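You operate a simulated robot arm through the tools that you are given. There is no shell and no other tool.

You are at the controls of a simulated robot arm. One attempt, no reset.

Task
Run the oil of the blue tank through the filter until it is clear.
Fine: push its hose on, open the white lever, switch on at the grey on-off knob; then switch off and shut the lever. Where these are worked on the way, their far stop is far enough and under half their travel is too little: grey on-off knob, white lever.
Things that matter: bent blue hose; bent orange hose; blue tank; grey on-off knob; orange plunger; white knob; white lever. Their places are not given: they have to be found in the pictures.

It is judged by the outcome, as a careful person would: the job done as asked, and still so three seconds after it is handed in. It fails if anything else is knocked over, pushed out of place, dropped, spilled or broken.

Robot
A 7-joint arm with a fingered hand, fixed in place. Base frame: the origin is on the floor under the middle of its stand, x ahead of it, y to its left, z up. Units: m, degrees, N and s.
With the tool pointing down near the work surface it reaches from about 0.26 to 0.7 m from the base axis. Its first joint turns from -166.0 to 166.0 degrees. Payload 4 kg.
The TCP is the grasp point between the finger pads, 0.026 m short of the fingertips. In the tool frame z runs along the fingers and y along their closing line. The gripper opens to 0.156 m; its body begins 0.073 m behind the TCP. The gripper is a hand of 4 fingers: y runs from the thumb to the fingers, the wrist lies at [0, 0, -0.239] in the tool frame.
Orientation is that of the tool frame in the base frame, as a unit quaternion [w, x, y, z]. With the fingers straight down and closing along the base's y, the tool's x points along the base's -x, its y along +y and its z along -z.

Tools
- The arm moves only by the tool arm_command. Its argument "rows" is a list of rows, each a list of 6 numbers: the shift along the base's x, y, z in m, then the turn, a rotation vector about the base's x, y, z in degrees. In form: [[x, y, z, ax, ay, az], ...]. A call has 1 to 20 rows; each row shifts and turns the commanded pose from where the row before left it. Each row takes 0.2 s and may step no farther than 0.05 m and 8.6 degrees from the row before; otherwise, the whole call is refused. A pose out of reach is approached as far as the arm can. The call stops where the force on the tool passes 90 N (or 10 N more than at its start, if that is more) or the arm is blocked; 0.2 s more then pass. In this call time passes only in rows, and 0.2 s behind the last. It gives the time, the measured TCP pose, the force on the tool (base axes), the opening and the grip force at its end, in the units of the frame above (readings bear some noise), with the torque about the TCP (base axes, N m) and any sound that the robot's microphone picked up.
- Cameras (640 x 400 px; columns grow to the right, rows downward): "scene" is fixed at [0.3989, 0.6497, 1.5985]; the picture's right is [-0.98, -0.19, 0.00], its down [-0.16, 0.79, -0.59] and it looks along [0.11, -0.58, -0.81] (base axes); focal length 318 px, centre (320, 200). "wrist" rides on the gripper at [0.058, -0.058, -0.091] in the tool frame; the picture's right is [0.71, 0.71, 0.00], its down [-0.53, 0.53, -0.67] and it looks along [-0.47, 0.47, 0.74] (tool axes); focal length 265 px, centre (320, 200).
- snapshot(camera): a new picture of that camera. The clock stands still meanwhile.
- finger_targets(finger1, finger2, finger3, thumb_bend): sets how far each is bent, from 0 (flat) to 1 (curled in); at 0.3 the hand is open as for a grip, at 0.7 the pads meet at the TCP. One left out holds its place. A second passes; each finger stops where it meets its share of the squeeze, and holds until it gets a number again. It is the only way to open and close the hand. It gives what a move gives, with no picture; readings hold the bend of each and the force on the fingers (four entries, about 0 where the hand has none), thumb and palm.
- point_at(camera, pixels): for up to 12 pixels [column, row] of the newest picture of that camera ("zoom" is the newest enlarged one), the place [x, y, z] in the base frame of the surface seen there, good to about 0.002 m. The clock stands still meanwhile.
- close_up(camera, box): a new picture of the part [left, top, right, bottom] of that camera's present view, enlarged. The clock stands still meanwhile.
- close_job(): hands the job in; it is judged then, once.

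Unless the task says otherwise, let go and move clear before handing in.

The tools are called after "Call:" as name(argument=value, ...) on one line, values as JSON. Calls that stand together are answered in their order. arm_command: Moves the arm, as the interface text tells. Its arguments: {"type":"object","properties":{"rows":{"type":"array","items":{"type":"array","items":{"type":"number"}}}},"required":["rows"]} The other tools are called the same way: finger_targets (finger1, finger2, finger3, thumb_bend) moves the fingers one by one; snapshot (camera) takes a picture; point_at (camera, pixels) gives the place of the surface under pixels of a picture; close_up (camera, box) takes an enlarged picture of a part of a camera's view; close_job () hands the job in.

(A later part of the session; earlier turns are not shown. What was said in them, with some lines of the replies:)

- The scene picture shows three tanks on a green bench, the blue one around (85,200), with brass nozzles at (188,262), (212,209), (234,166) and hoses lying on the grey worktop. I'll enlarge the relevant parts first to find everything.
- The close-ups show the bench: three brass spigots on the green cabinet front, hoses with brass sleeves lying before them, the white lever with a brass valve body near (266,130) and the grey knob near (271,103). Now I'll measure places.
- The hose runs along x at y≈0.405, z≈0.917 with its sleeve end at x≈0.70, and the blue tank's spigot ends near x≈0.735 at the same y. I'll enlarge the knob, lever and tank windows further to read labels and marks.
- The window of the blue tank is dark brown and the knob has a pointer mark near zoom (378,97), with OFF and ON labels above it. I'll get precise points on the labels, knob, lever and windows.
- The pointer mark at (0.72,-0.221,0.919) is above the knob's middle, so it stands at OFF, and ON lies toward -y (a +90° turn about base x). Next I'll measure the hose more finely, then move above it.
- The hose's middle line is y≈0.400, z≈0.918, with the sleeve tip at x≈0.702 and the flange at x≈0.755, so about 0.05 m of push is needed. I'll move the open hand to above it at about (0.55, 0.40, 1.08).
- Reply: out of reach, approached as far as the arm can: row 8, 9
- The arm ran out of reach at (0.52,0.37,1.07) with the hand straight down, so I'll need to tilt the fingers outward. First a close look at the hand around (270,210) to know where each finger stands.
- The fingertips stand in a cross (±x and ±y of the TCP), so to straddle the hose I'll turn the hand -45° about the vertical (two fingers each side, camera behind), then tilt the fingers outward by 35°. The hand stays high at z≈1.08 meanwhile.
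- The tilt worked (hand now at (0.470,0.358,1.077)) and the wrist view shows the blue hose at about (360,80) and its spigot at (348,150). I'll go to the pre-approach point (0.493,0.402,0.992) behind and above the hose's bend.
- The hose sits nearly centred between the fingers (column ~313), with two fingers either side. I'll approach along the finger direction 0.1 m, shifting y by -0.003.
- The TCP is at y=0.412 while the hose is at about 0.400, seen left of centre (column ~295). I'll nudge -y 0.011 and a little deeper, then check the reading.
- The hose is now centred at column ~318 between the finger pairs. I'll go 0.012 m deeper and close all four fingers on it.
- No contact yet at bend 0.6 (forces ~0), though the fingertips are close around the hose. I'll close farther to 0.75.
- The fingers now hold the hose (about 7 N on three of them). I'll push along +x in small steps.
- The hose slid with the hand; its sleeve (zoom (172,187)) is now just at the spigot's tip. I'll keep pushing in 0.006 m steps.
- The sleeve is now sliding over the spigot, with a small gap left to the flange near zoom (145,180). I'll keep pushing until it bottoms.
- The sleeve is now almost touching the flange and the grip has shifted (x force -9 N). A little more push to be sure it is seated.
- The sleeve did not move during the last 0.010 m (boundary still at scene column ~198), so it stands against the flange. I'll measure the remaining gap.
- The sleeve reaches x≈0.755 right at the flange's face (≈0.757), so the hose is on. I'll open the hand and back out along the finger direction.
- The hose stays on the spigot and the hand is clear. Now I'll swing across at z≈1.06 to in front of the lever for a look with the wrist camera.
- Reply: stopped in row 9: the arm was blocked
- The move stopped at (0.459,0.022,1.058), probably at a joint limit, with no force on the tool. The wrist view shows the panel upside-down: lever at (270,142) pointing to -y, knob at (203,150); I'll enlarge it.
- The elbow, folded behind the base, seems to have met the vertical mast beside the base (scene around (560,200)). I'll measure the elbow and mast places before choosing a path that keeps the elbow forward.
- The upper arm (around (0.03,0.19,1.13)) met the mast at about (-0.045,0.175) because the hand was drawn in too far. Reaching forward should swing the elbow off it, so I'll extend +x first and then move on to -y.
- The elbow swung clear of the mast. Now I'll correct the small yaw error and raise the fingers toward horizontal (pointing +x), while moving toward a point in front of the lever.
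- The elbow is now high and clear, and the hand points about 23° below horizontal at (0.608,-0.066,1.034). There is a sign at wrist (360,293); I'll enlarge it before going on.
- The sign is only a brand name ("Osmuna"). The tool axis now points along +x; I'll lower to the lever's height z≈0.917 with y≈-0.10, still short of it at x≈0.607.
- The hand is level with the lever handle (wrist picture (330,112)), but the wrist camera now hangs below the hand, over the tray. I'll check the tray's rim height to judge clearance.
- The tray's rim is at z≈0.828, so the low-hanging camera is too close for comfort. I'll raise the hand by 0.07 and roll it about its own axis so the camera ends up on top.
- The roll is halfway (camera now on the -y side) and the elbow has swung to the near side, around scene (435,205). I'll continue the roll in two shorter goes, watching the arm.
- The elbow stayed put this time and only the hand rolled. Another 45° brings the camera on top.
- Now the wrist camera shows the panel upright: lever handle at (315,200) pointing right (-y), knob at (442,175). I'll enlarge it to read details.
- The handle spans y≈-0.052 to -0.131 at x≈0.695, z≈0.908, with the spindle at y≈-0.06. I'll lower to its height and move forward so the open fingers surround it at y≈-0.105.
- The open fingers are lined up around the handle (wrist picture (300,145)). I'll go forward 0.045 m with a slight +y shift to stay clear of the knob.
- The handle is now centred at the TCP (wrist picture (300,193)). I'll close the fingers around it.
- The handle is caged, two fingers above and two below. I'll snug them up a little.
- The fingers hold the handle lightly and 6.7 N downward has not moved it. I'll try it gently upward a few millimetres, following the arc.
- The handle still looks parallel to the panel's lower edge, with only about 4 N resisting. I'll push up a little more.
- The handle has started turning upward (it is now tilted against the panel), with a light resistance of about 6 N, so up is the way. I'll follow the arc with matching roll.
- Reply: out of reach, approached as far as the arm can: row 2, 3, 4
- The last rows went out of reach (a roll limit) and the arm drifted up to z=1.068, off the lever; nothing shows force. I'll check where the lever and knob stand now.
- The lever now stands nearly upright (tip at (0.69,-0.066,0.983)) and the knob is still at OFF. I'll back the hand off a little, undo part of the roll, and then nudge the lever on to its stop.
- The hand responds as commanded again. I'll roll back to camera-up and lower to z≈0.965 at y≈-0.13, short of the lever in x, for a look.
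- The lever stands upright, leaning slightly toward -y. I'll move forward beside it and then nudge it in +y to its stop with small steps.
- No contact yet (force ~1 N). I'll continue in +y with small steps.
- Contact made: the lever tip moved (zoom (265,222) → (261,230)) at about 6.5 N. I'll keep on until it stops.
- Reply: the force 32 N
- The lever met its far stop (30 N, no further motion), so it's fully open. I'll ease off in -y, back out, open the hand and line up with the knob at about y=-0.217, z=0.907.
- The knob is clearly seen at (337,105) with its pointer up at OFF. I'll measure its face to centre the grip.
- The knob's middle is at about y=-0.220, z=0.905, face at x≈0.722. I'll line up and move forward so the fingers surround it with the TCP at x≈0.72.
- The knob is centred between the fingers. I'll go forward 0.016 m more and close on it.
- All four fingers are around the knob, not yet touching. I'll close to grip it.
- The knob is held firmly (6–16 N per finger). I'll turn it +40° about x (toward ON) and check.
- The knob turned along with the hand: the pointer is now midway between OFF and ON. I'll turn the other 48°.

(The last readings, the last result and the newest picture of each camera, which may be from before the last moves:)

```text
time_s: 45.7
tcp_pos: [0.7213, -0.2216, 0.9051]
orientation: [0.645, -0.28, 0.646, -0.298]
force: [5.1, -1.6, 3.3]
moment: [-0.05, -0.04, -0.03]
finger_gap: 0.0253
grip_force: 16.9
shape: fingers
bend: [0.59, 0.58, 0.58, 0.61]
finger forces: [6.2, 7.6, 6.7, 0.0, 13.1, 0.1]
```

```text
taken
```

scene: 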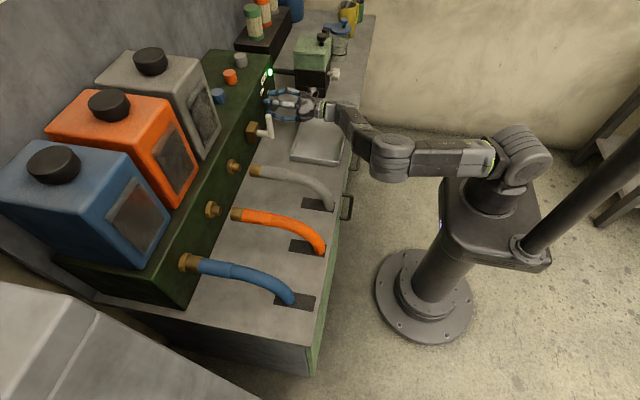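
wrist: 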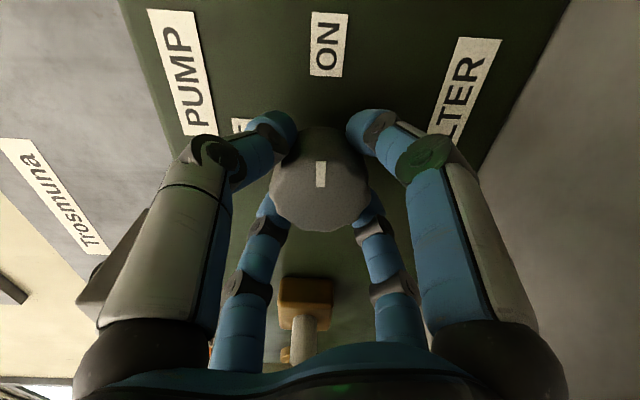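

The green PUMP lamp at scene (270,71) is lit and the pointer is at ON. I'll give it a few more degrees toward the stop and let some time pass, watching the blue tank's window and the FILTER lamp.

Call:
arm_command(rows=[[0, 0, 0, 3, 0, 0], [0, 0, 0, 0, 0, 0], [0, 0, 0, 0, 0, 0], [0, 0, 0, 0, 0, 0], [0, 0, 0, 0, 0, 0]])

Call:
close_up(camera="scene", box=[0, 40, 240, 300])

Call:
close_up(camera="scene", box=[230, 40, 350, 120])

```text
time_s: 46.9
tcp_pos: [0.7215, -0.2212, 0.9049]
orientation: [0.651, -0.264, 0.653, -0.282]
force: [2.1, -3.3, 2.8]
moment: [-0.1, -0.07, -0.05]
finger_gap: 0.0248
grip_force: 17.3
shape: fingers
bend: [0.59, 0.58, 0.58, 0.61]
finger forces: [6.9, 7.9, 6.1, 0.0, 13.3, 0.0]
```

```text
1.54 times, centred on (120, 170) of scene
```

zoom: 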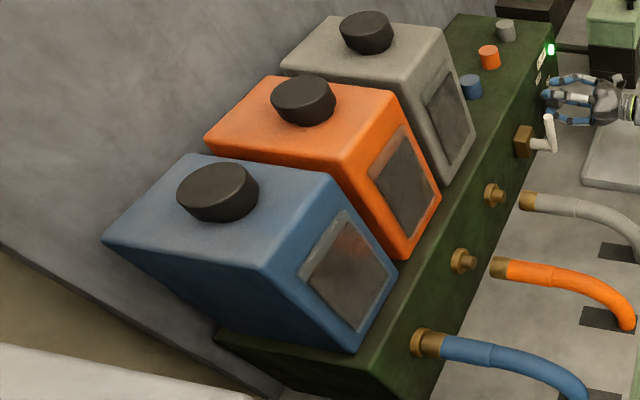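

```text
5.00 times, centred on (290, 80) of scene
```

zoom: 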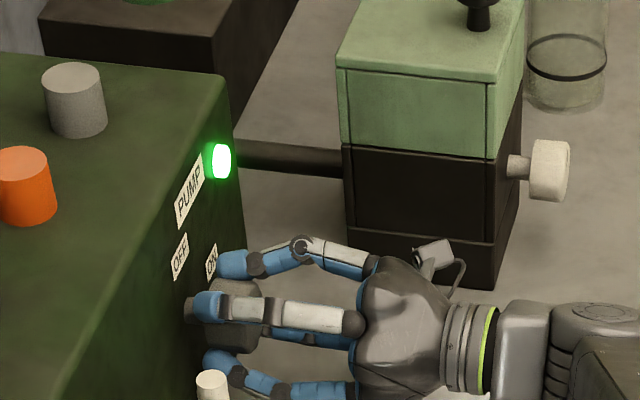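

The PUMP lamp glows and the knob resists lightly at its stop. I'll wait 4 s at a time and watch the blue tank's window (scene (138,215)).

Call:
arm_command(rows=[[0, 0, 0, 0, 0, 0], [0, 0, 0, 0, 0, 0], [0, 0, 0, 0, 0, 0], [0, 0, 0, 0, 0, 0], [0, 0, 0, 0, 0, 0], [0, 0, 0, 0, 0, 0], [0, 0, 0, 0, 0, 0], [0, 0, 0, 0, 0, 0], [0, 0, 0, 0, 0, 0], [0, 0, 0, 0, 0, 0], [0, 0, 0, 0, 0, 0], [0, 0, 0, 0, 0, 0], [0, 0, 0, 0, 0, 0], [0, 0, 0, 0, 0, 0], [0, 0, 0, 0, 0, 0], [0, 0, 0, 0, 0, 0], [0, 0, 0, 0, 0, 0], [0, 0, 0, 0, 0, 0], [0, 0, 0, 0, 0, 0], [0, 0, 0, 0, 0, 0]])

Call:
close_up(camera="scene", box=[90, 160, 180, 250])

Call:
snapshot(camera="scene")

Call:
snapshot(camera="wrist")

```text
time_s: 51.1
tcp_pos: [0.7207, -0.2221, 0.9054]
orientation: [0.652, -0.264, 0.653, -0.282]
force: [1.5, -4.8, 0.7]
moment: [-0.04, -0.04, -0.11]
finger_gap: 0.025
grip_force: 16.8
shape: fingers
bend: [0.59, 0.58, 0.58, 0.61]
finger forces: [7.3, 7.9, 6.0, 0.0, 13.5, 0.0]
```

```text
4.44 times, centred on (135, 205) of scene
```

zoom: 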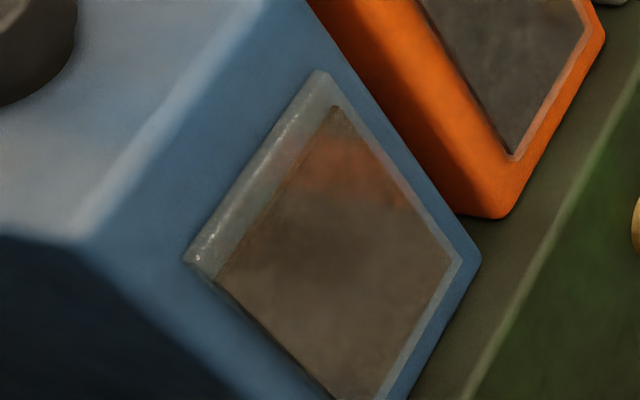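

```text
taken
```

scene: 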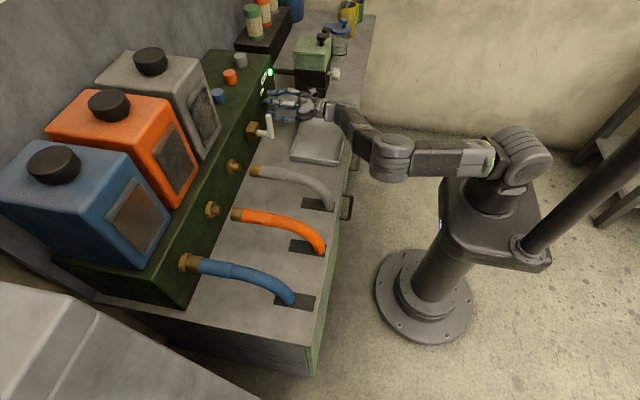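

```text
taken
```

wrist: 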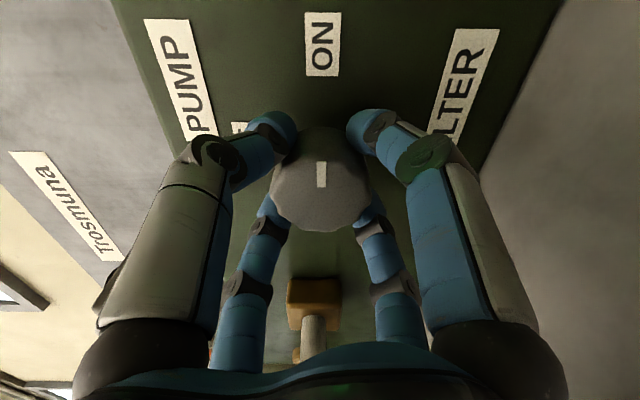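

The window has turned a shade lighter/browner than at first, so filtering has begun. I'll keep waiting.

Call:
arm_command(rows=[[0, 0, 0, 0, 0, 0], [0, 0, 0, 0, 0, 0], [0, 0, 0, 0, 0, 0], [0, 0, 0, 0, 0, 0], [0, 0, 0, 0, 0, 0], [0, 0, 0, 0, 0, 0], [0, 0, 0, 0, 0, 0], [0, 0, 0, 0, 0, 0], [0, 0, 0, 0, 0, 0], [0, 0, 0, 0, 0, 0], [0, 0, 0, 0, 0, 0], [0, 0, 0, 0, 0, 0], [0, 0, 0, 0, 0, 0], [0, 0, 0, 0, 0, 0], [0, 0, 0, 0, 0, 0], [0, 0, 0, 0, 0, 0], [0, 0, 0, 0, 0, 0], [0, 0, 0, 0, 0, 0], [0, 0, 0, 0, 0, 0], [0, 0, 0, 0, 0, 0]])

Call:
close_up(camera="scene", box=[90, 160, 180, 250])

Call:
close_up(camera="scene", box=[220, 40, 360, 150])

```text
time_s: 55.3
tcp_pos: [0.7204, -0.2206, 0.9054]
orientation: [0.652, -0.264, 0.653, -0.281]
force: [1.6, -4.2, 1.5]
moment: [0.0, -0.01, -0.09]
finger_gap: 0.0251
grip_force: 17.0
shape: fingers
bend: [0.59, 0.58, 0.58, 0.61]
finger forces: [7.3, 7.8, 5.9, 0.0, 13.5, 0.1]
```

```text
4.44 times, centred on (135, 205) of scene
```

zoom: 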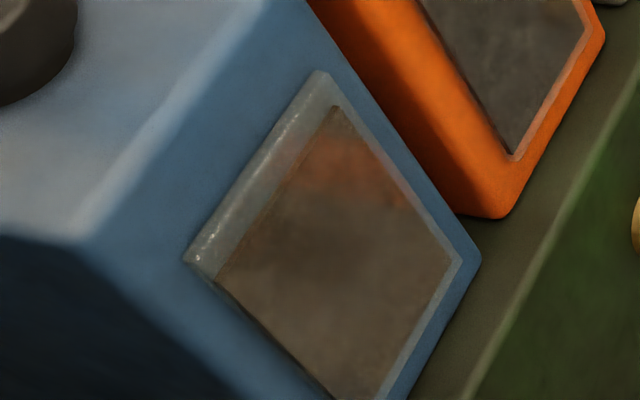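

```text
3.64 times, centred on (290, 95) of scene
```

zoom: 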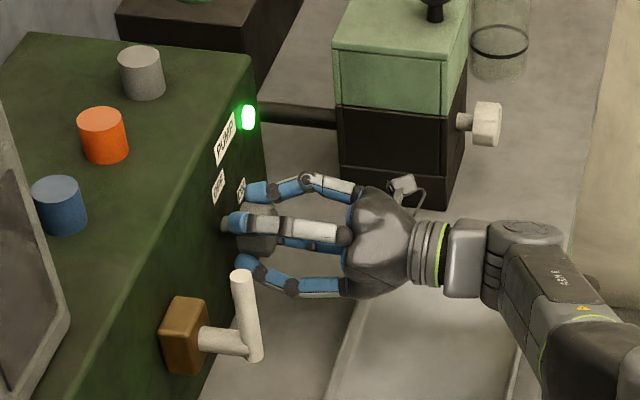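

The change between 51 s and 55 s is slight. I'll wait on and compare again.

Call:
arm_command(rows=[[0, 0, 0, 0, 0, 0], [0, 0, 0, 0, 0, 0], [0, 0, 0, 0, 0, 0], [0, 0, 0, 0, 0, 0], [0, 0, 0, 0, 0, 0], [0, 0, 0, 0, 0, 0], [0, 0, 0, 0, 0, 0], [0, 0, 0, 0, 0, 0], [0, 0, 0, 0, 0, 0], [0, 0, 0, 0, 0, 0], [0, 0, 0, 0, 0, 0], [0, 0, 0, 0, 0, 0], [0, 0, 0, 0, 0, 0], [0, 0, 0, 0, 0, 0], [0, 0, 0, 0, 0, 0], [0, 0, 0, 0, 0, 0], [0, 0, 0, 0, 0, 0], [0, 0, 0, 0, 0, 0], [0, 0, 0, 0, 0, 0], [0, 0, 0, 0, 0, 0]])

Call:
close_up(camera="scene", box=[90, 160, 180, 250])

Call:
arm_command(rows=[[0, 0, 0, 0, 0, 0], [0, 0, 0, 0, 0, 0], [0, 0, 0, 0, 0, 0], [0, 0, 0, 0, 0, 0], [0, 0, 0, 0, 0, 0], [0, 0, 0, 0, 0, 0], [0, 0, 0, 0, 0, 0], [0, 0, 0, 0, 0, 0], [0, 0, 0, 0, 0, 0], [0, 0, 0, 0, 0, 0], [0, 0, 0, 0, 0, 0], [0, 0, 0, 0, 0, 0], [0, 0, 0, 0, 0, 0], [0, 0, 0, 0, 0, 0], [0, 0, 0, 0, 0, 0], [0, 0, 0, 0, 0, 0], [0, 0, 0, 0, 0, 0], [0, 0, 0, 0, 0, 0], [0, 0, 0, 0, 0, 0], [0, 0, 0, 0, 0, 0]])

Call:
close_up(camera="scene", box=[90, 160, 180, 250])

```text
time_s: 59.5
tcp_pos: [0.721, -0.2215, 0.905]
orientation: [0.652, -0.264, 0.653, -0.281]
force: [2.1, -4.6, 2.3]
moment: [-0.05, 0.0, -0.08]
finger_gap: 0.0247
grip_force: 17.6
shape: fingers
bend: [0.59, 0.58, 0.58, 0.61]
finger forces: [7.3, 7.8, 5.8, 0.1, 13.5, 0.0]
```

```text
4.44 times, centred on (135, 205) of scene
```

zoom: 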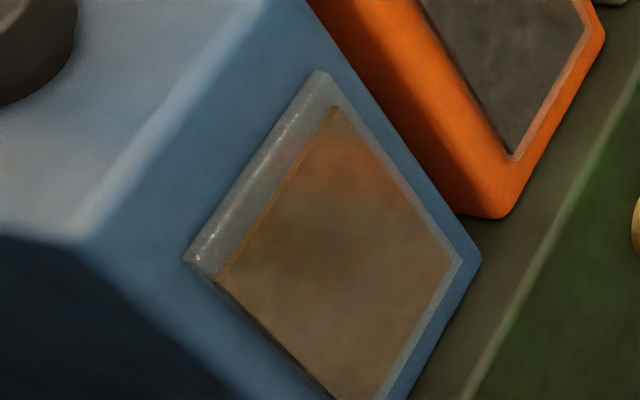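

```text
time_s: 63.7
tcp_pos: [0.7202, -0.222, 0.9046]
orientation: [0.652, -0.265, 0.653, -0.281]
force: [1.2, -5.2, 0.7]
moment: [-0.02, 0.02, -0.05]
finger_gap: 0.0248
grip_force: 17.9
shape: fingers
bend: [0.59, 0.58, 0.58, 0.61]
finger forces: [7.3, 7.9, 5.8, 0.0, 13.5, 0.0]
```

```text
4.44 times, centred on (135, 205) of scene
```

zoom: 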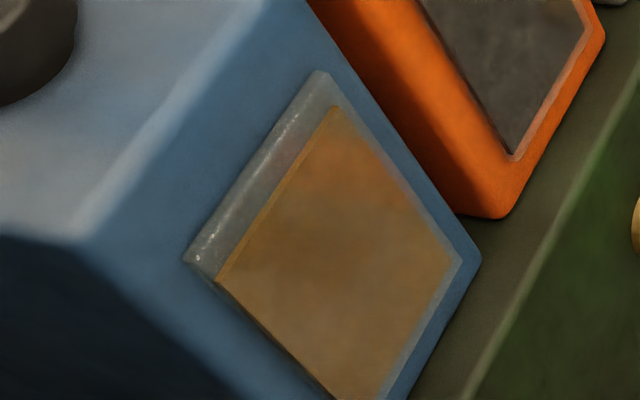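

The oil is clearly lightening from dark grey-brown to amber. I'll go on waiting until it stops changing.

Call:
arm_command(rows=[[0, 0, 0, 0, 0, 0], [0, 0, 0, 0, 0, 0], [0, 0, 0, 0, 0, 0], [0, 0, 0, 0, 0, 0], [0, 0, 0, 0, 0, 0], [0, 0, 0, 0, 0, 0], [0, 0, 0, 0, 0, 0], [0, 0, 0, 0, 0, 0], [0, 0, 0, 0, 0, 0], [0, 0, 0, 0, 0, 0], [0, 0, 0, 0, 0, 0], [0, 0, 0, 0, 0, 0], [0, 0, 0, 0, 0, 0], [0, 0, 0, 0, 0, 0], [0, 0, 0, 0, 0, 0], [0, 0, 0, 0, 0, 0], [0, 0, 0, 0, 0, 0], [0, 0, 0, 0, 0, 0], [0, 0, 0, 0, 0, 0], [0, 0, 0, 0, 0, 0]])

Call:
close_up(camera="scene", box=[90, 160, 180, 250])

Call:
arm_command(rows=[[0, 0, 0, 0, 0, 0], [0, 0, 0, 0, 0, 0], [0, 0, 0, 0, 0, 0], [0, 0, 0, 0, 0, 0], [0, 0, 0, 0, 0, 0], [0, 0, 0, 0, 0, 0], [0, 0, 0, 0, 0, 0], [0, 0, 0, 0, 0, 0], [0, 0, 0, 0, 0, 0], [0, 0, 0, 0, 0, 0], [0, 0, 0, 0, 0, 0], [0, 0, 0, 0, 0, 0], [0, 0, 0, 0, 0, 0], [0, 0, 0, 0, 0, 0], [0, 0, 0, 0, 0, 0], [0, 0, 0, 0, 0, 0], [0, 0, 0, 0, 0, 0], [0, 0, 0, 0, 0, 0], [0, 0, 0, 0, 0, 0], [0, 0, 0, 0, 0, 0]])

Call:
close_up(camera="scene", box=[90, 160, 180, 250])

Call:
snapshot(camera="scene")

```text
time_s: 67.9
tcp_pos: [0.7201, -0.2217, 0.9072]
orientation: [0.652, -0.265, 0.652, -0.281]
force: [0.4, -4.2, 1.1]
moment: [-0.02, -0.02, -0.07]
finger_gap: 0.0248
grip_force: 17.2
shape: fingers
bend: [0.59, 0.58, 0.58, 0.61]
finger forces: [7.2, 7.9, 6.0, 0.0, 13.4, 0.0]
```

```text
4.44 times, centred on (135, 205) of scene
```

zoom: 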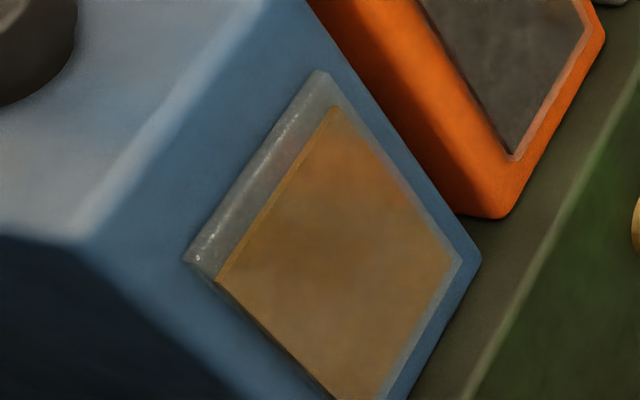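

```text
time_s: 72.1
tcp_pos: [0.7211, -0.2213, 0.9054]
orientation: [0.652, -0.265, 0.652, -0.28]
force: [1.8, -4.8, 1.1]
moment: [-0.04, -0.04, -0.1]
finger_gap: 0.0247
grip_force: 17.2
shape: fingers
bend: [0.59, 0.58, 0.58, 0.61]
finger forces: [7.3, 7.9, 5.9, 0.0, 13.6, 0.0]
```

```text
4.44 times, centred on (135, 205) of scene
```

zoom: 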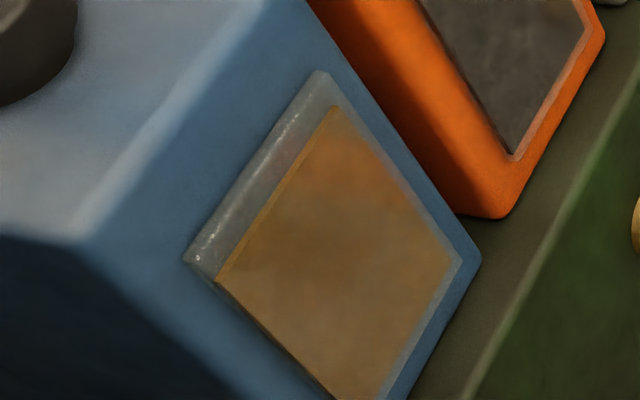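

```text
taken
```

scene: 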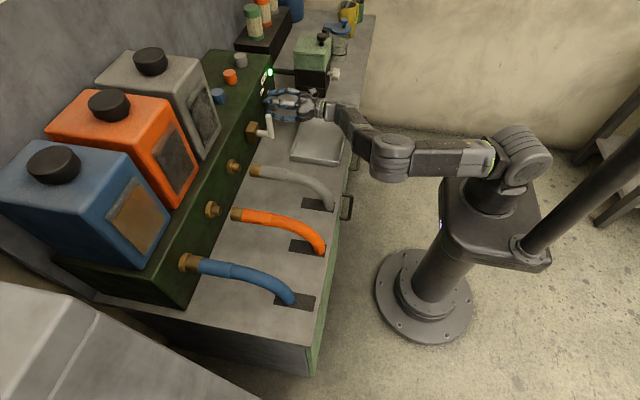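

The window has been a steady amber from 64 s to 72 s, so the oil seems to be clear. Before switching off, I'll open the fingers (pump still running) to see the FILTER lamp too.

Call:
finger_targets(finger1=0.3, finger2=0.3, finger3=0.3, thumb_bend=0.3)

Call:
snapshot(camera="wrist")

Call:
close_up(camera="scene", box=[90, 160, 180, 250])

```text
time_s: 73.1
tcp_pos: [0.7208, -0.2211, 0.9049]
orientation: [0.652, -0.264, 0.652, -0.281]
force: [-0.2, 0.5, 0.9]
moment: [-0.01, 0.0, 0.01]
finger_gap: 0.1063
grip_force: 0.2
shape: fingers
bend: [0.3, 0.3, 0.3, 0.3]
finger forces: [0.0, 0.1, 0.1, 0.0, 0.1, 0.0]
```

```text
taken
```

wrist: 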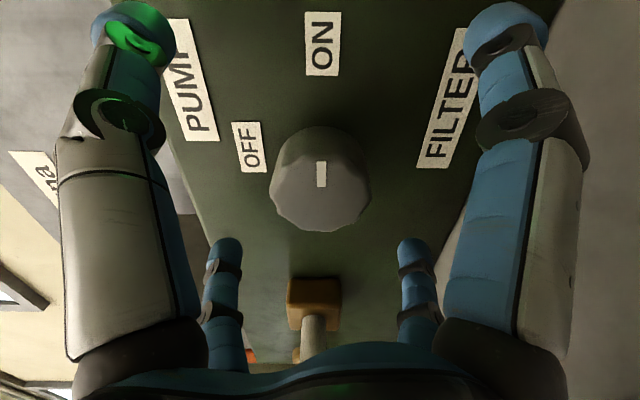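

```text
4.44 times, centred on (135, 205) of scene
```

zoom: 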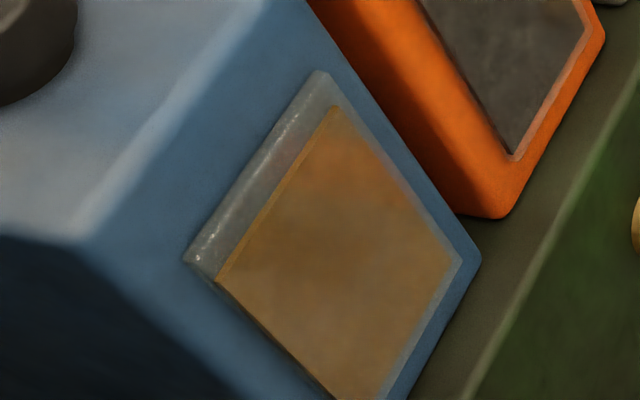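

The knob stays at ON by itself, the green lamp is lit, and no orange glow shows by the FILTER lamp; the window is unchanged amber. I'll grip the knob again to switch off.

Call:
finger_targets(finger1=0.7, finger2=0.7, finger3=0.7, thumb_bend=0.7)

Call:
arm_command(rows=[[0, 0, 0, -8, 0, 0], [0, 0, 0, -8, 0, 0], [0, 0, 0, -8, 0, 0], [0, 0, 0, -8, 0, 0], [0, 0, 0, -8, 0, 0], [0, 0, 0, -8, 0, 0]])

Call:
snapshot(camera="wrist")

```text
time_s: 74.1
tcp_pos: [0.7208, -0.2221, 0.9059]
orientation: [0.652, -0.264, 0.652, -0.282]
force: [1.6, -5.6, 4.4]
moment: [0.02, -0.11, -0.08]
finger_gap: 0.0244
grip_force: 16.2
shape: fingers
bend: [0.59, 0.57, 0.58, 0.62]
finger forces: [5.9, 6.6, 6.3, 0.1, 14.2, 0.1]
```

```text
time_s: 75.5
tcp_pos: [0.721, -0.2211, 0.9066]
orientation: [-0.489, 0.507, -0.481, 0.523]
force: [2.1, -1.2, 10.4]
moment: [0.06, -0.27, -0.04]
finger_gap: 0.0245
grip_force: 17.3
shape: fingers
bend: [0.59, 0.58, 0.58, 0.61]
finger forces: [6.1, 5.9, 6.2, 0.0, 16.2, 0.0]
```

```text
taken
```

wrist: 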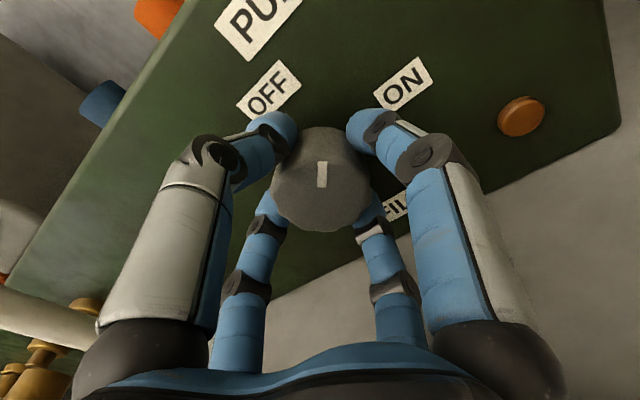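

The knob follows back; the pointer is midway. I'll turn the rest of the way to OFF.

Call:
arm_command(rows=[[0, 0, 0, -8, 0, 0], [0, 0, 0, -8, 0, 0], [0, 0, 0, -8, 0, 0], [0, 0, 0, -8, 0, 0], [0, 0, 0, -8, 0, 0], [0, 0, 0, -3, 0, 0]])

Call:
snapshot(camera="wrist")

Call:
snapshot(camera="scene")

```text
time_s: 76.9
tcp_pos: [0.7213, -0.2206, 0.9057]
orientation: [-0.269, 0.65, -0.256, 0.663]
force: [-1.3, 8.3, 10.4]
moment: [0.09, -0.27, 0.24]
finger_gap: 0.0248
grip_force: 17.7
shape: fingers
bend: [0.59, 0.58, 0.58, 0.61]
finger forces: [6.4, 5.4, 6.4, 0.0, 17.6, 0.1]
```

```text
taken
```

wrist: 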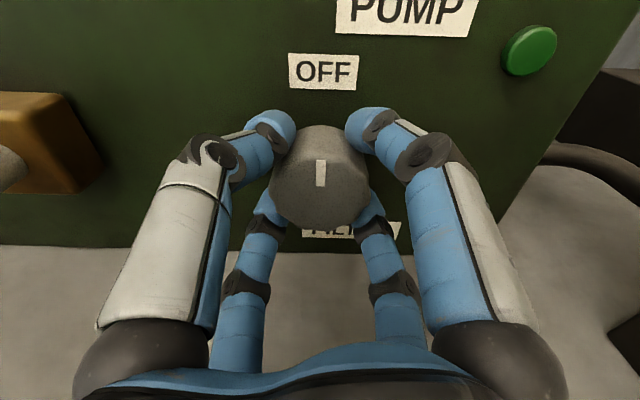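

```text
taken
```

scene: 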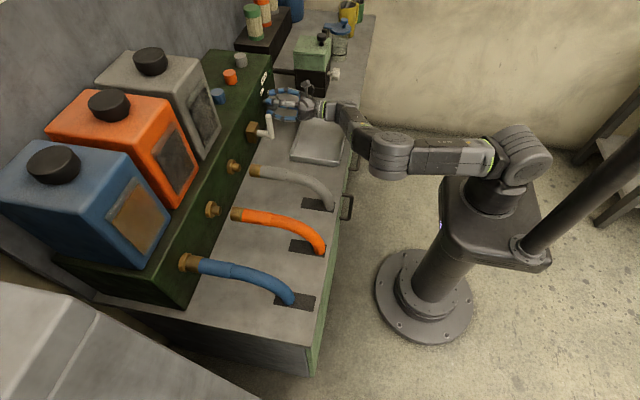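

The pump lamp is off and the pointer is back at OFF exactly as at the start. I'll release the knob, back straight out, then line up with the upright lever at y≈-0.056, z≈0.953.

Call:
finger_targets(finger1=0.3, finger2=0.3, finger3=0.3, thumb_bend=0.3)

Call:
arm_command(rows=[[-0.025, 0, 0, 0, 0, 0], [-0.025, 0, 0, 0, 0, 0], [-0.025, 0, 0, 0, 0, 0], [-0.025, 0, 0.01, 0, 0, 0], [0, 0.03, 0.015, 0, 0, 0], [0, 0.04, 0.015, 0, 0, 0], [0, 0.04, 0.008, 0, 0, 0], [0, 0.04, 0, 0, 0, 0], [0, 0.015, 0, 0, 0, 0]])

Call:
snapshot(camera="wrist")

Call:
snapshot(camera="scene")

```text
time_s: 77.9
tcp_pos: [0.7214, -0.2216, 0.905]
orientation: [-0.269, 0.65, -0.256, 0.663]
force: [-0.5, -0.2, -0.1]
moment: [0.01, 0.01, 0.0]
finger_gap: 0.1062
grip_force: 0.1
shape: fingers
bend: [0.3, 0.3, 0.3, 0.3]
finger forces: [0.1, 0.0, 0.1, 0.0, 0.0, 0.0]
```

```text
time_s: 79.9
tcp_pos: [0.6198, -0.0553, 0.9534]
orientation: [-0.268, 0.65, -0.257, 0.663]
force: [-0.4, -0.2, 0.5]
moment: [-0.02, 0.02, -0.01]
finger_gap: 0.1063
grip_force: 0.0
shape: fingers
bend: [0.3, 0.3, 0.3, 0.3]
finger forces: [0.0, 0.1, 0.1, 0.0, 0.1, 0.1]
```

```text
taken
```

wrist: 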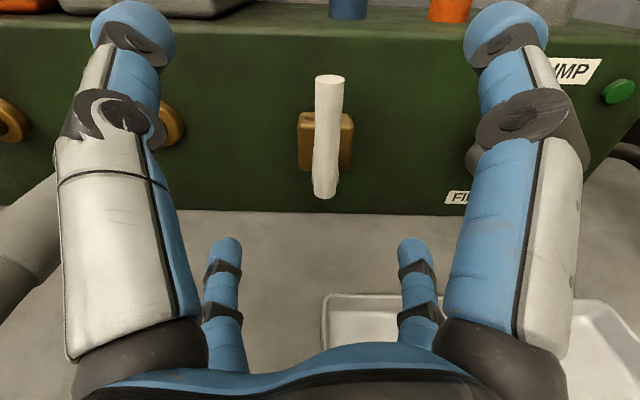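

```text
taken
```

scene: 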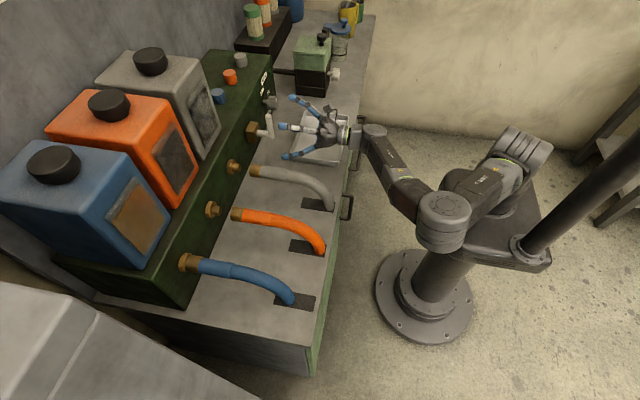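

The lever stands upright in view at (327,135). I'll measure its place before closing on it.

Call:
point_at(camera="wrist", pixels=[[329, 78], [329, 95], [327, 130], [326, 160], [325, 190], [316, 130], [338, 130], [303, 130], [350, 130]])

Call:
close_up(camera="wrist", box=[240, 50, 420, 220])

```text
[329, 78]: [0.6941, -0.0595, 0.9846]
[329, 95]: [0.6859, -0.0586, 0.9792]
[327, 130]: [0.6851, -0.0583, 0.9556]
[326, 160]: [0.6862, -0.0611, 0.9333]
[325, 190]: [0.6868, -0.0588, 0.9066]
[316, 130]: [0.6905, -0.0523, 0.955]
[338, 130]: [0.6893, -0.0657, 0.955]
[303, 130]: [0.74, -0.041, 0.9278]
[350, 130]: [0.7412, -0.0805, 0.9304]
```

```text
2.35 times, centred on (330, 135) of wrist
```

zoom: 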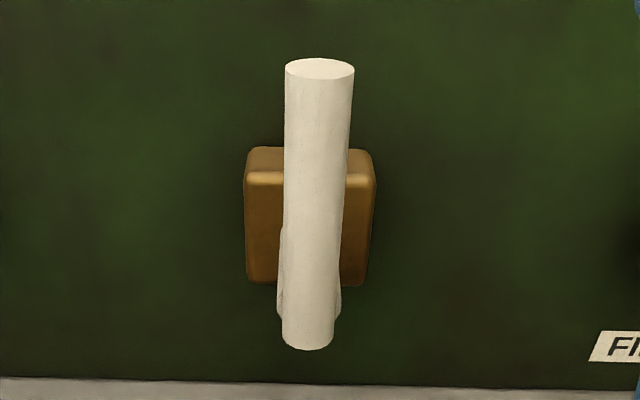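

The handle's middle line is y≈-0.060, from z≈0.90 to 0.985, spindle at z≈0.91. I'll move forward to surround it at z≈0.958.

Call:
arm_command(rows=[[0.018, -0.004, 0.004, 0, 0, 0], [0.02, 0, 0, 0, 0, 0], [0.02, 0, 0, 0, 0, 0], [0.014, 0, 0, 0, 0, 0]])

Call:
finger_targets(finger1=0.6, finger2=0.6, finger3=0.6, thumb_bend=0.6)

Call:
snapshot(camera="wrist")

```text
time_s: 80.9
tcp_pos: [0.6931, -0.06, 0.9577]
orientation: [-0.269, 0.65, -0.256, 0.663]
force: [-0.2, -0.2, 0.3]
moment: [-0.01, -0.04, -0.01]
finger_gap: 0.1063
grip_force: 0.1
shape: fingers
bend: [0.3, 0.3, 0.3, 0.3]
finger forces: [0.0, 0.0, 0.0, 0.1, 0.0, 0.0]
```

```text
time_s: 81.9
tcp_pos: [0.6924, -0.0589, 0.9574]
orientation: [-0.269, 0.65, -0.256, 0.663]
force: [-1.3, 0.5, 0.1]
moment: [0.0, 0.03, -0.03]
finger_gap: 0.0234
grip_force: 0.0
shape: fingers
bend: [0.6, 0.6, 0.6, 0.6]
finger forces: [0.0, 0.0, 0.0, 0.0, 0.0, 0.1]
```

```text
taken
```

wrist: 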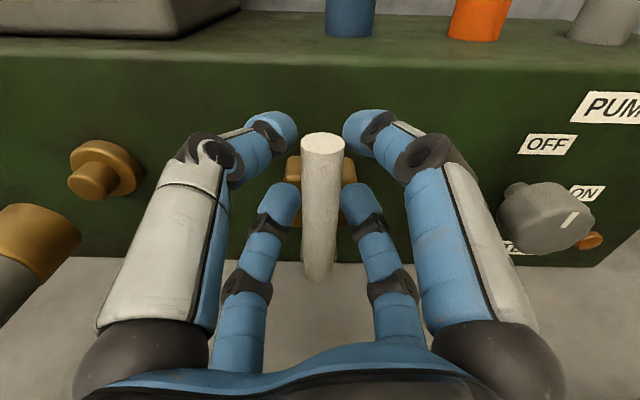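

The lever handle is caged between the finger pairs. I'll snug the fingers and start turning it down toward -y along its arc with matching roll.

Call:
finger_targets(finger1=0.68, finger2=0.68, finger3=0.68, thumb_bend=0.68)

Call:
arm_command(rows=[[0, -0.0068, -0.0005, 8, 0, 0], [0, -0.0067, -0.0014, 8, 0, 0], [0, -0.0064, -0.0023, 8, 0, 0], [0, -0.0061, -0.0032, 8, 0, 0]])

Call:
snapshot(camera="wrist")

Call:
close_up(camera="scene", box=[220, 70, 340, 150])

```text
time_s: 82.9
tcp_pos: [0.6929, -0.0586, 0.9568]
orientation: [-0.268, 0.65, -0.257, 0.663]
force: [0.4, -0.1, 0.1]
moment: [-0.01, 0.03, -0.02]
finger_gap: 0.0031
grip_force: 0.8
shape: fingers
bend: [0.67, 0.68, 0.68, 0.67]
finger forces: [0.5, 0.1, 0.1, 0.0, 0.9, 0.0]
```

```text
time_s: 83.9
tcp_pos: [0.6927, -0.0865, 0.9495]
orientation: [-0.439, 0.55, -0.43, 0.566]
force: [0.6, 1.3, 1.0]
moment: [-0.01, 0.0, 0.0]
finger_gap: 0.0029
grip_force: 0.8
shape: fingers
bend: [0.68, 0.68, 0.68, 0.67]
finger forces: [0.2, 0.0, 0.4, 0.1, 1.8, 0.1]
```

```text
taken
```

wrist: 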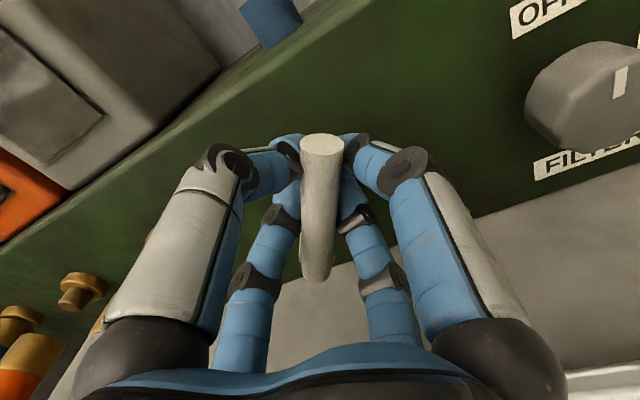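

```text
5.00 times, centred on (280, 110) of scene
```

zoom: 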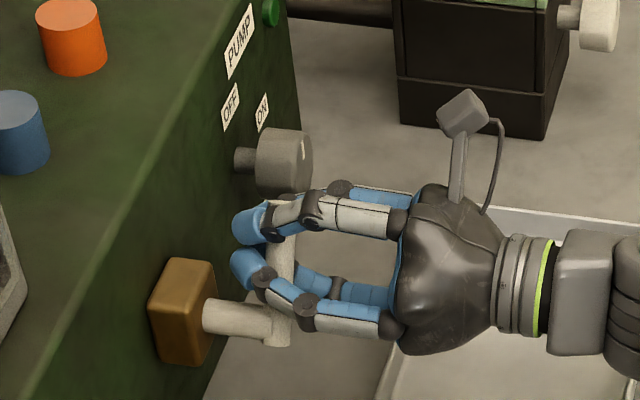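

The handle turns with the hand at very low force (about 2 N). I'll continue along the arc.

Call:
arm_command(rows=[[0, -0.0055, -0.0041, 8, 0, 0], [0, -0.0049, -0.0047, 8, 0, 0], [0, -0.0042, -0.0054, 8, 0, 0], [0, -0.0034, -0.0059, 8, 0, 0]])

Call:
snapshot(camera="wrist")

Call:
close_up(camera="scene", box=[220, 70, 340, 150])

```text
time_s: 84.9
tcp_pos: [0.6927, -0.1034, 0.9304]
orientation: [0.573, -0.409, 0.569, -0.425]
force: [1.8, 2.3, 1.3]
moment: [-0.04, 0.0, 0.05]
finger_gap: 0.0028
grip_force: 1.5
shape: fingers
bend: [0.68, 0.68, 0.68, 0.68]
finger forces: [0.5, 0.0, 0.2, 0.0, 1.9, 0.1]
```

```text
taken
```

wrist: 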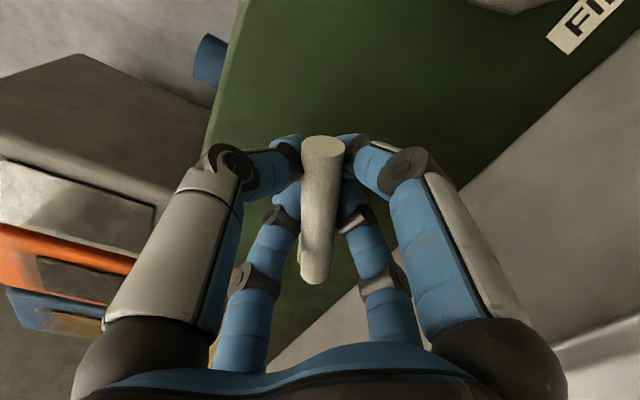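

```text
5.00 times, centred on (280, 110) of scene
```

zoom: 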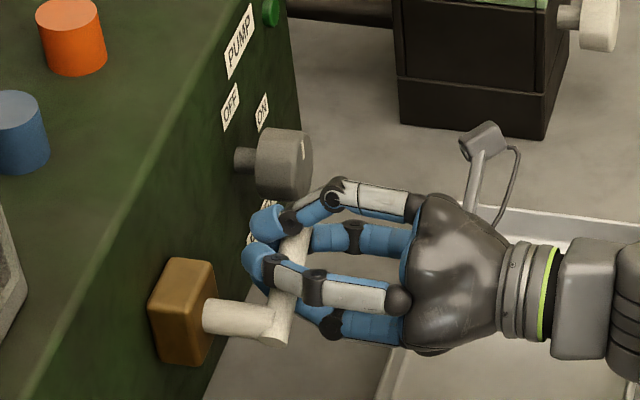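

The handle is now about 30° above horizontal and still following. I'll finish the arc and press slightly past it to feel the stop.

Call:
arm_command(rows=[[0, -0.0026, -0.0064, 8, 0, 0], [0, -0.0017, -0.0066, 8, 0, 0], [0, -0.0007, -0.0068, 8, 0, 0], [0, 0, -0.004, 3, 0, 0]])

Call:
snapshot(camera="wrist")

Call:
close_up(camera="scene", box=[220, 70, 340, 150])

```text
time_s: 85.9
tcp_pos: [0.6925, -0.1096, 0.9083]
orientation: [0.653, -0.263, 0.651, -0.282]
force: [-0.9, 2.8, 7.9]
moment: [-0.16, -0.04, 0.0]
finger_gap: 0.0038
grip_force: 3.7
shape: fingers
bend: [0.68, 0.68, 0.68, 0.67]
finger forces: [0.0, 0.1, 0.6, 0.0, 7.2, 0.1]
```

```text
taken
```

wrist: 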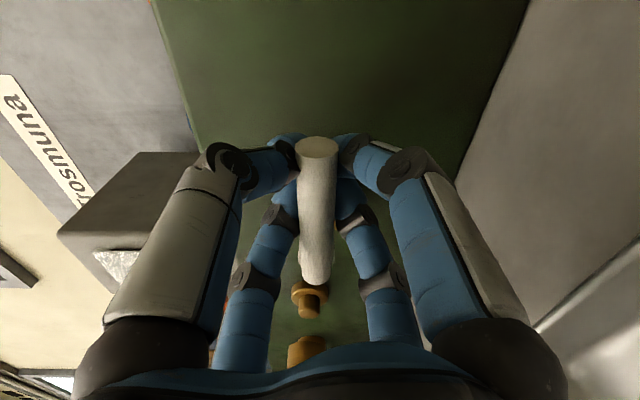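

```text
5.00 times, centred on (280, 110) of scene
```

zoom: 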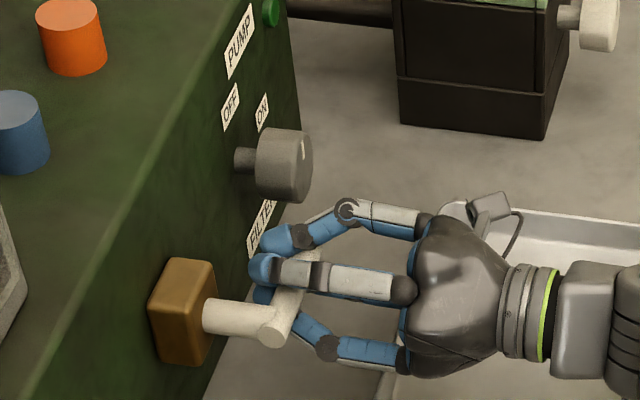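

The handle is about horizontal again with 8 N resistance. A few millimetres more downward will show whether it is on its stop.

Call:
arm_command(rows=[[0, 0, -0.004, 0, 0, 0], [0, 0, -0.004, 0, 0, 0]])

Call:
close_up(camera="scene", box=[220, 70, 340, 150])

```text
time_s: 86.5
tcp_pos: [0.6937, -0.1078, 0.9036]
orientation: [0.655, -0.264, 0.649, -0.282]
force: [-6.4, 10.2, 30.7]
moment: [-0.61, -0.22, -0.1]
finger_gap: 0.0073
grip_force: 14.3
shape: fingers
bend: [0.68, 0.68, 0.67, 0.66]
finger forces: [0.1, 0.0, 3.3, 0.0, 25.8, 0.0]
```

```text
5.00 times, centred on (280, 110) of scene
```

zoom: 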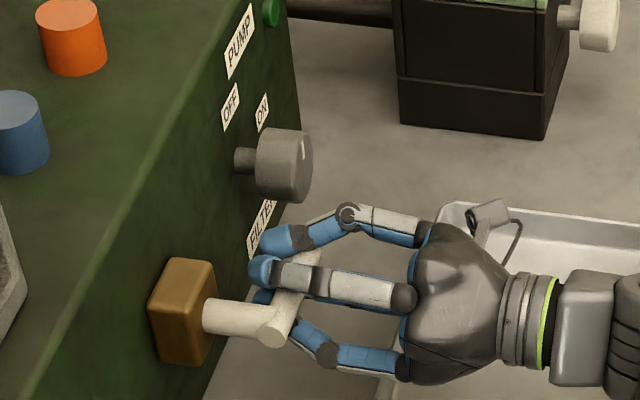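

The lever is on its closed stop (30 N, no more motion). I'll ease back up to take the load off, open the fingers and back straight out.

Call:
arm_command(rows=[[0, 0, 0.004, 0, 0, 0], [0, 0, 0.003, 0, 0, 0]])

Call:
finger_targets(finger1=0.3, finger2=0.3, finger3=0.3, thumb_bend=0.3)

Call:
arm_command(rows=[[-0.02, 0, 0, 0, 0, 0], [-0.02, 0, 0, 0, 0, 0], [-0.02, 0, 0, 0, 0, 0], [-0.02, 0, 0, 0, 0, 0]])

Call:
snapshot(camera="scene")

Call:
snapshot(camera="wrist")

Call:
close_up(camera="scene", box=[220, 70, 340, 150])

```text
time_s: 87.1
tcp_pos: [0.6918, -0.1085, 0.9055]
orientation: [0.652, -0.265, 0.653, -0.282]
force: [3.2, 8.5, 16.9]
moment: [-0.37, -0.07, 0.04]
finger_gap: 0.0063
grip_force: 8.3
shape: fingers
bend: [0.68, 0.68, 0.67, 0.66]
finger forces: [0.1, 0.0, 2.0, 0.0, 15.5, 0.0]
```

```text
time_s: 88.1
tcp_pos: [0.6936, -0.1087, 0.9044]
orientation: [0.651, -0.264, 0.653, -0.282]
force: [-0.5, -0.2, 0.7]
moment: [0.04, 0.0, 0.0]
finger_gap: 0.1063
grip_force: 0.1
shape: fingers
bend: [0.3, 0.3, 0.3, 0.3]
finger forces: [0.0, 0.1, 0.0, 0.0, 0.0, 0.1]
```

```text
time_s: 89.1
tcp_pos: [0.6123, -0.1097, 0.9057]
orientation: [0.652, -0.264, 0.653, -0.282]
force: [0.1, 0.8, 0.6]
moment: [-0.02, 0.01, -0.02]
finger_gap: 0.1065
grip_force: 0.0
shape: fingers
bend: [0.3, 0.3, 0.3, 0.3]
finger forces: [0.0, 0.0, 0.0, 0.1, 0.0, 0.1]
```

```text
taken
```

scene: 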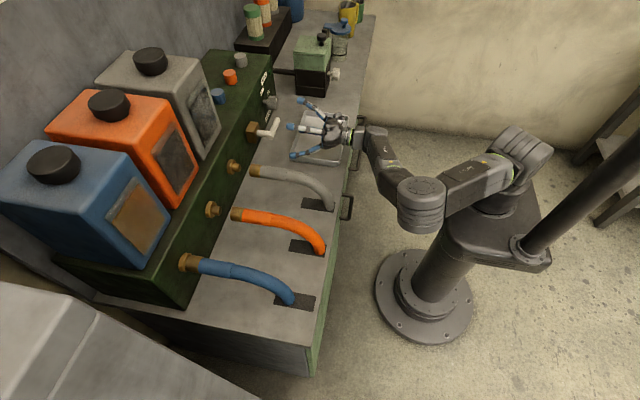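

```text
taken
```

wrist: 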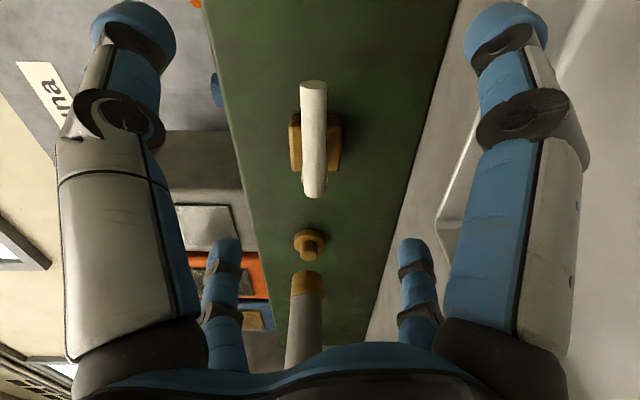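

```text
5.00 times, centred on (280, 110) of scene
```

zoom: 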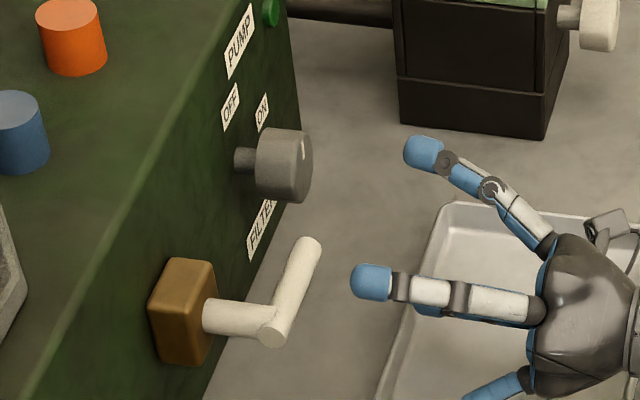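

The lever is back in its shut position, the pump lamp is off and the blue tank's window is amber. I'll raise the hand clear and check everything once more.

Call:
arm_command(rows=[[-0.01, 0, 0.03, 0, 0, 0], [-0.01, 0, 0.03, 0, 0, 0], [-0.01, 0, 0.03, 0, 0, 0]])

Call:
close_up(camera="scene", box=[236, 85, 300, 145])

Call:
point_at(camera="zoom", pixels=[[385, 225], [355, 300], [335, 350], [378, 97]])

Call:
close_up(camera="scene", box=[0, 40, 240, 300])

Call:
snapshot(camera="scene")

```text
time_s: 89.9
tcp_pos: [0.5825, -0.1112, 0.9948]
orientation: [0.652, -0.263, 0.653, -0.281]
force: [0.2, -0.3, 1.0]
moment: [0.01, -0.01, 0.0]
finger_gap: 0.1063
grip_force: 0.0
shape: fingers
bend: [0.3, 0.3, 0.3, 0.3]
finger forces: [0.0, 0.0, 0.0, 0.1, 0.1, 0.1]
```

```text
6.67 times, centred on (268, 115) of scene
```

zoom: 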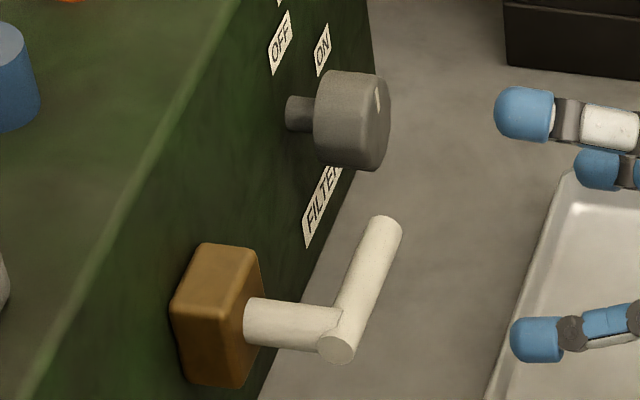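

```text
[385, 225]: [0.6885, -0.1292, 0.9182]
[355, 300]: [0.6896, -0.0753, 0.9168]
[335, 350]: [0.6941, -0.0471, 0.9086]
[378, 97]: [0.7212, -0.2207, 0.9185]
```

```text
1.54 times, centred on (120, 170) of scene
```

zoom: 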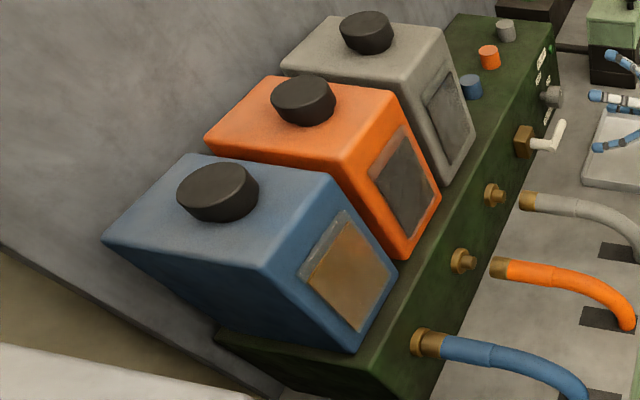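

```text
taken
```

scene: 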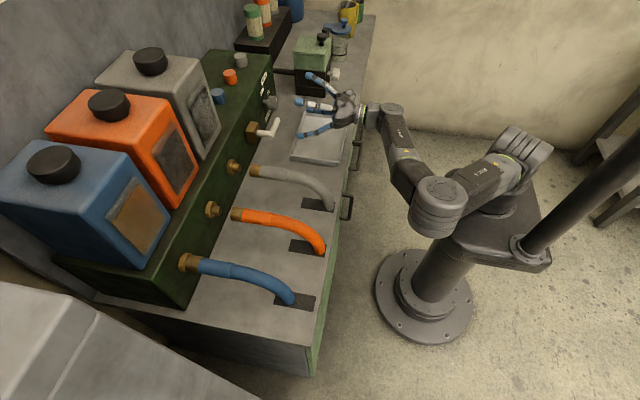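

Lever and knob measure the same as at the start (tip (0.689,-0.129,0.918), pointer at OFF). The hose is on, the lamp is out, the oil in the blue tank's window stays clear amber, and the hand is clear. I'll hand the job in.

Call:
close_job()

```text
The job is handed in.
```

The blue tank's oil has been run through the filter. Its window went from dark grey-brown to a clear amber and stopped changing about ten seconds before I switched the pump off.

- **Hose:** the blue hose is pushed on against the flange of its spigot, and I left it on.
- **Lever:** I opened the white lever to its far stop for the run. It is now shut and back where it started.
- **Pump:** the grey knob was turned fully to ON for about 30 seconds, and the green PUMP lamp lit. The knob is back at OFF and the lamp is out.

**Arm mishaps:** twice the arm went off its planned path.

- While swinging across, the arm was blocked, apparently by its upper arm meeting the mast beside its own base. The tool felt no force.
- While I was opening the lever, the hand reached a limit and drifted up off the handle. I pushed the lever the rest of the way to its stop afterwards.

I saw nothing knocked over, moved or spilled in the final pictures. The hand is open and clear of the bench equipment.
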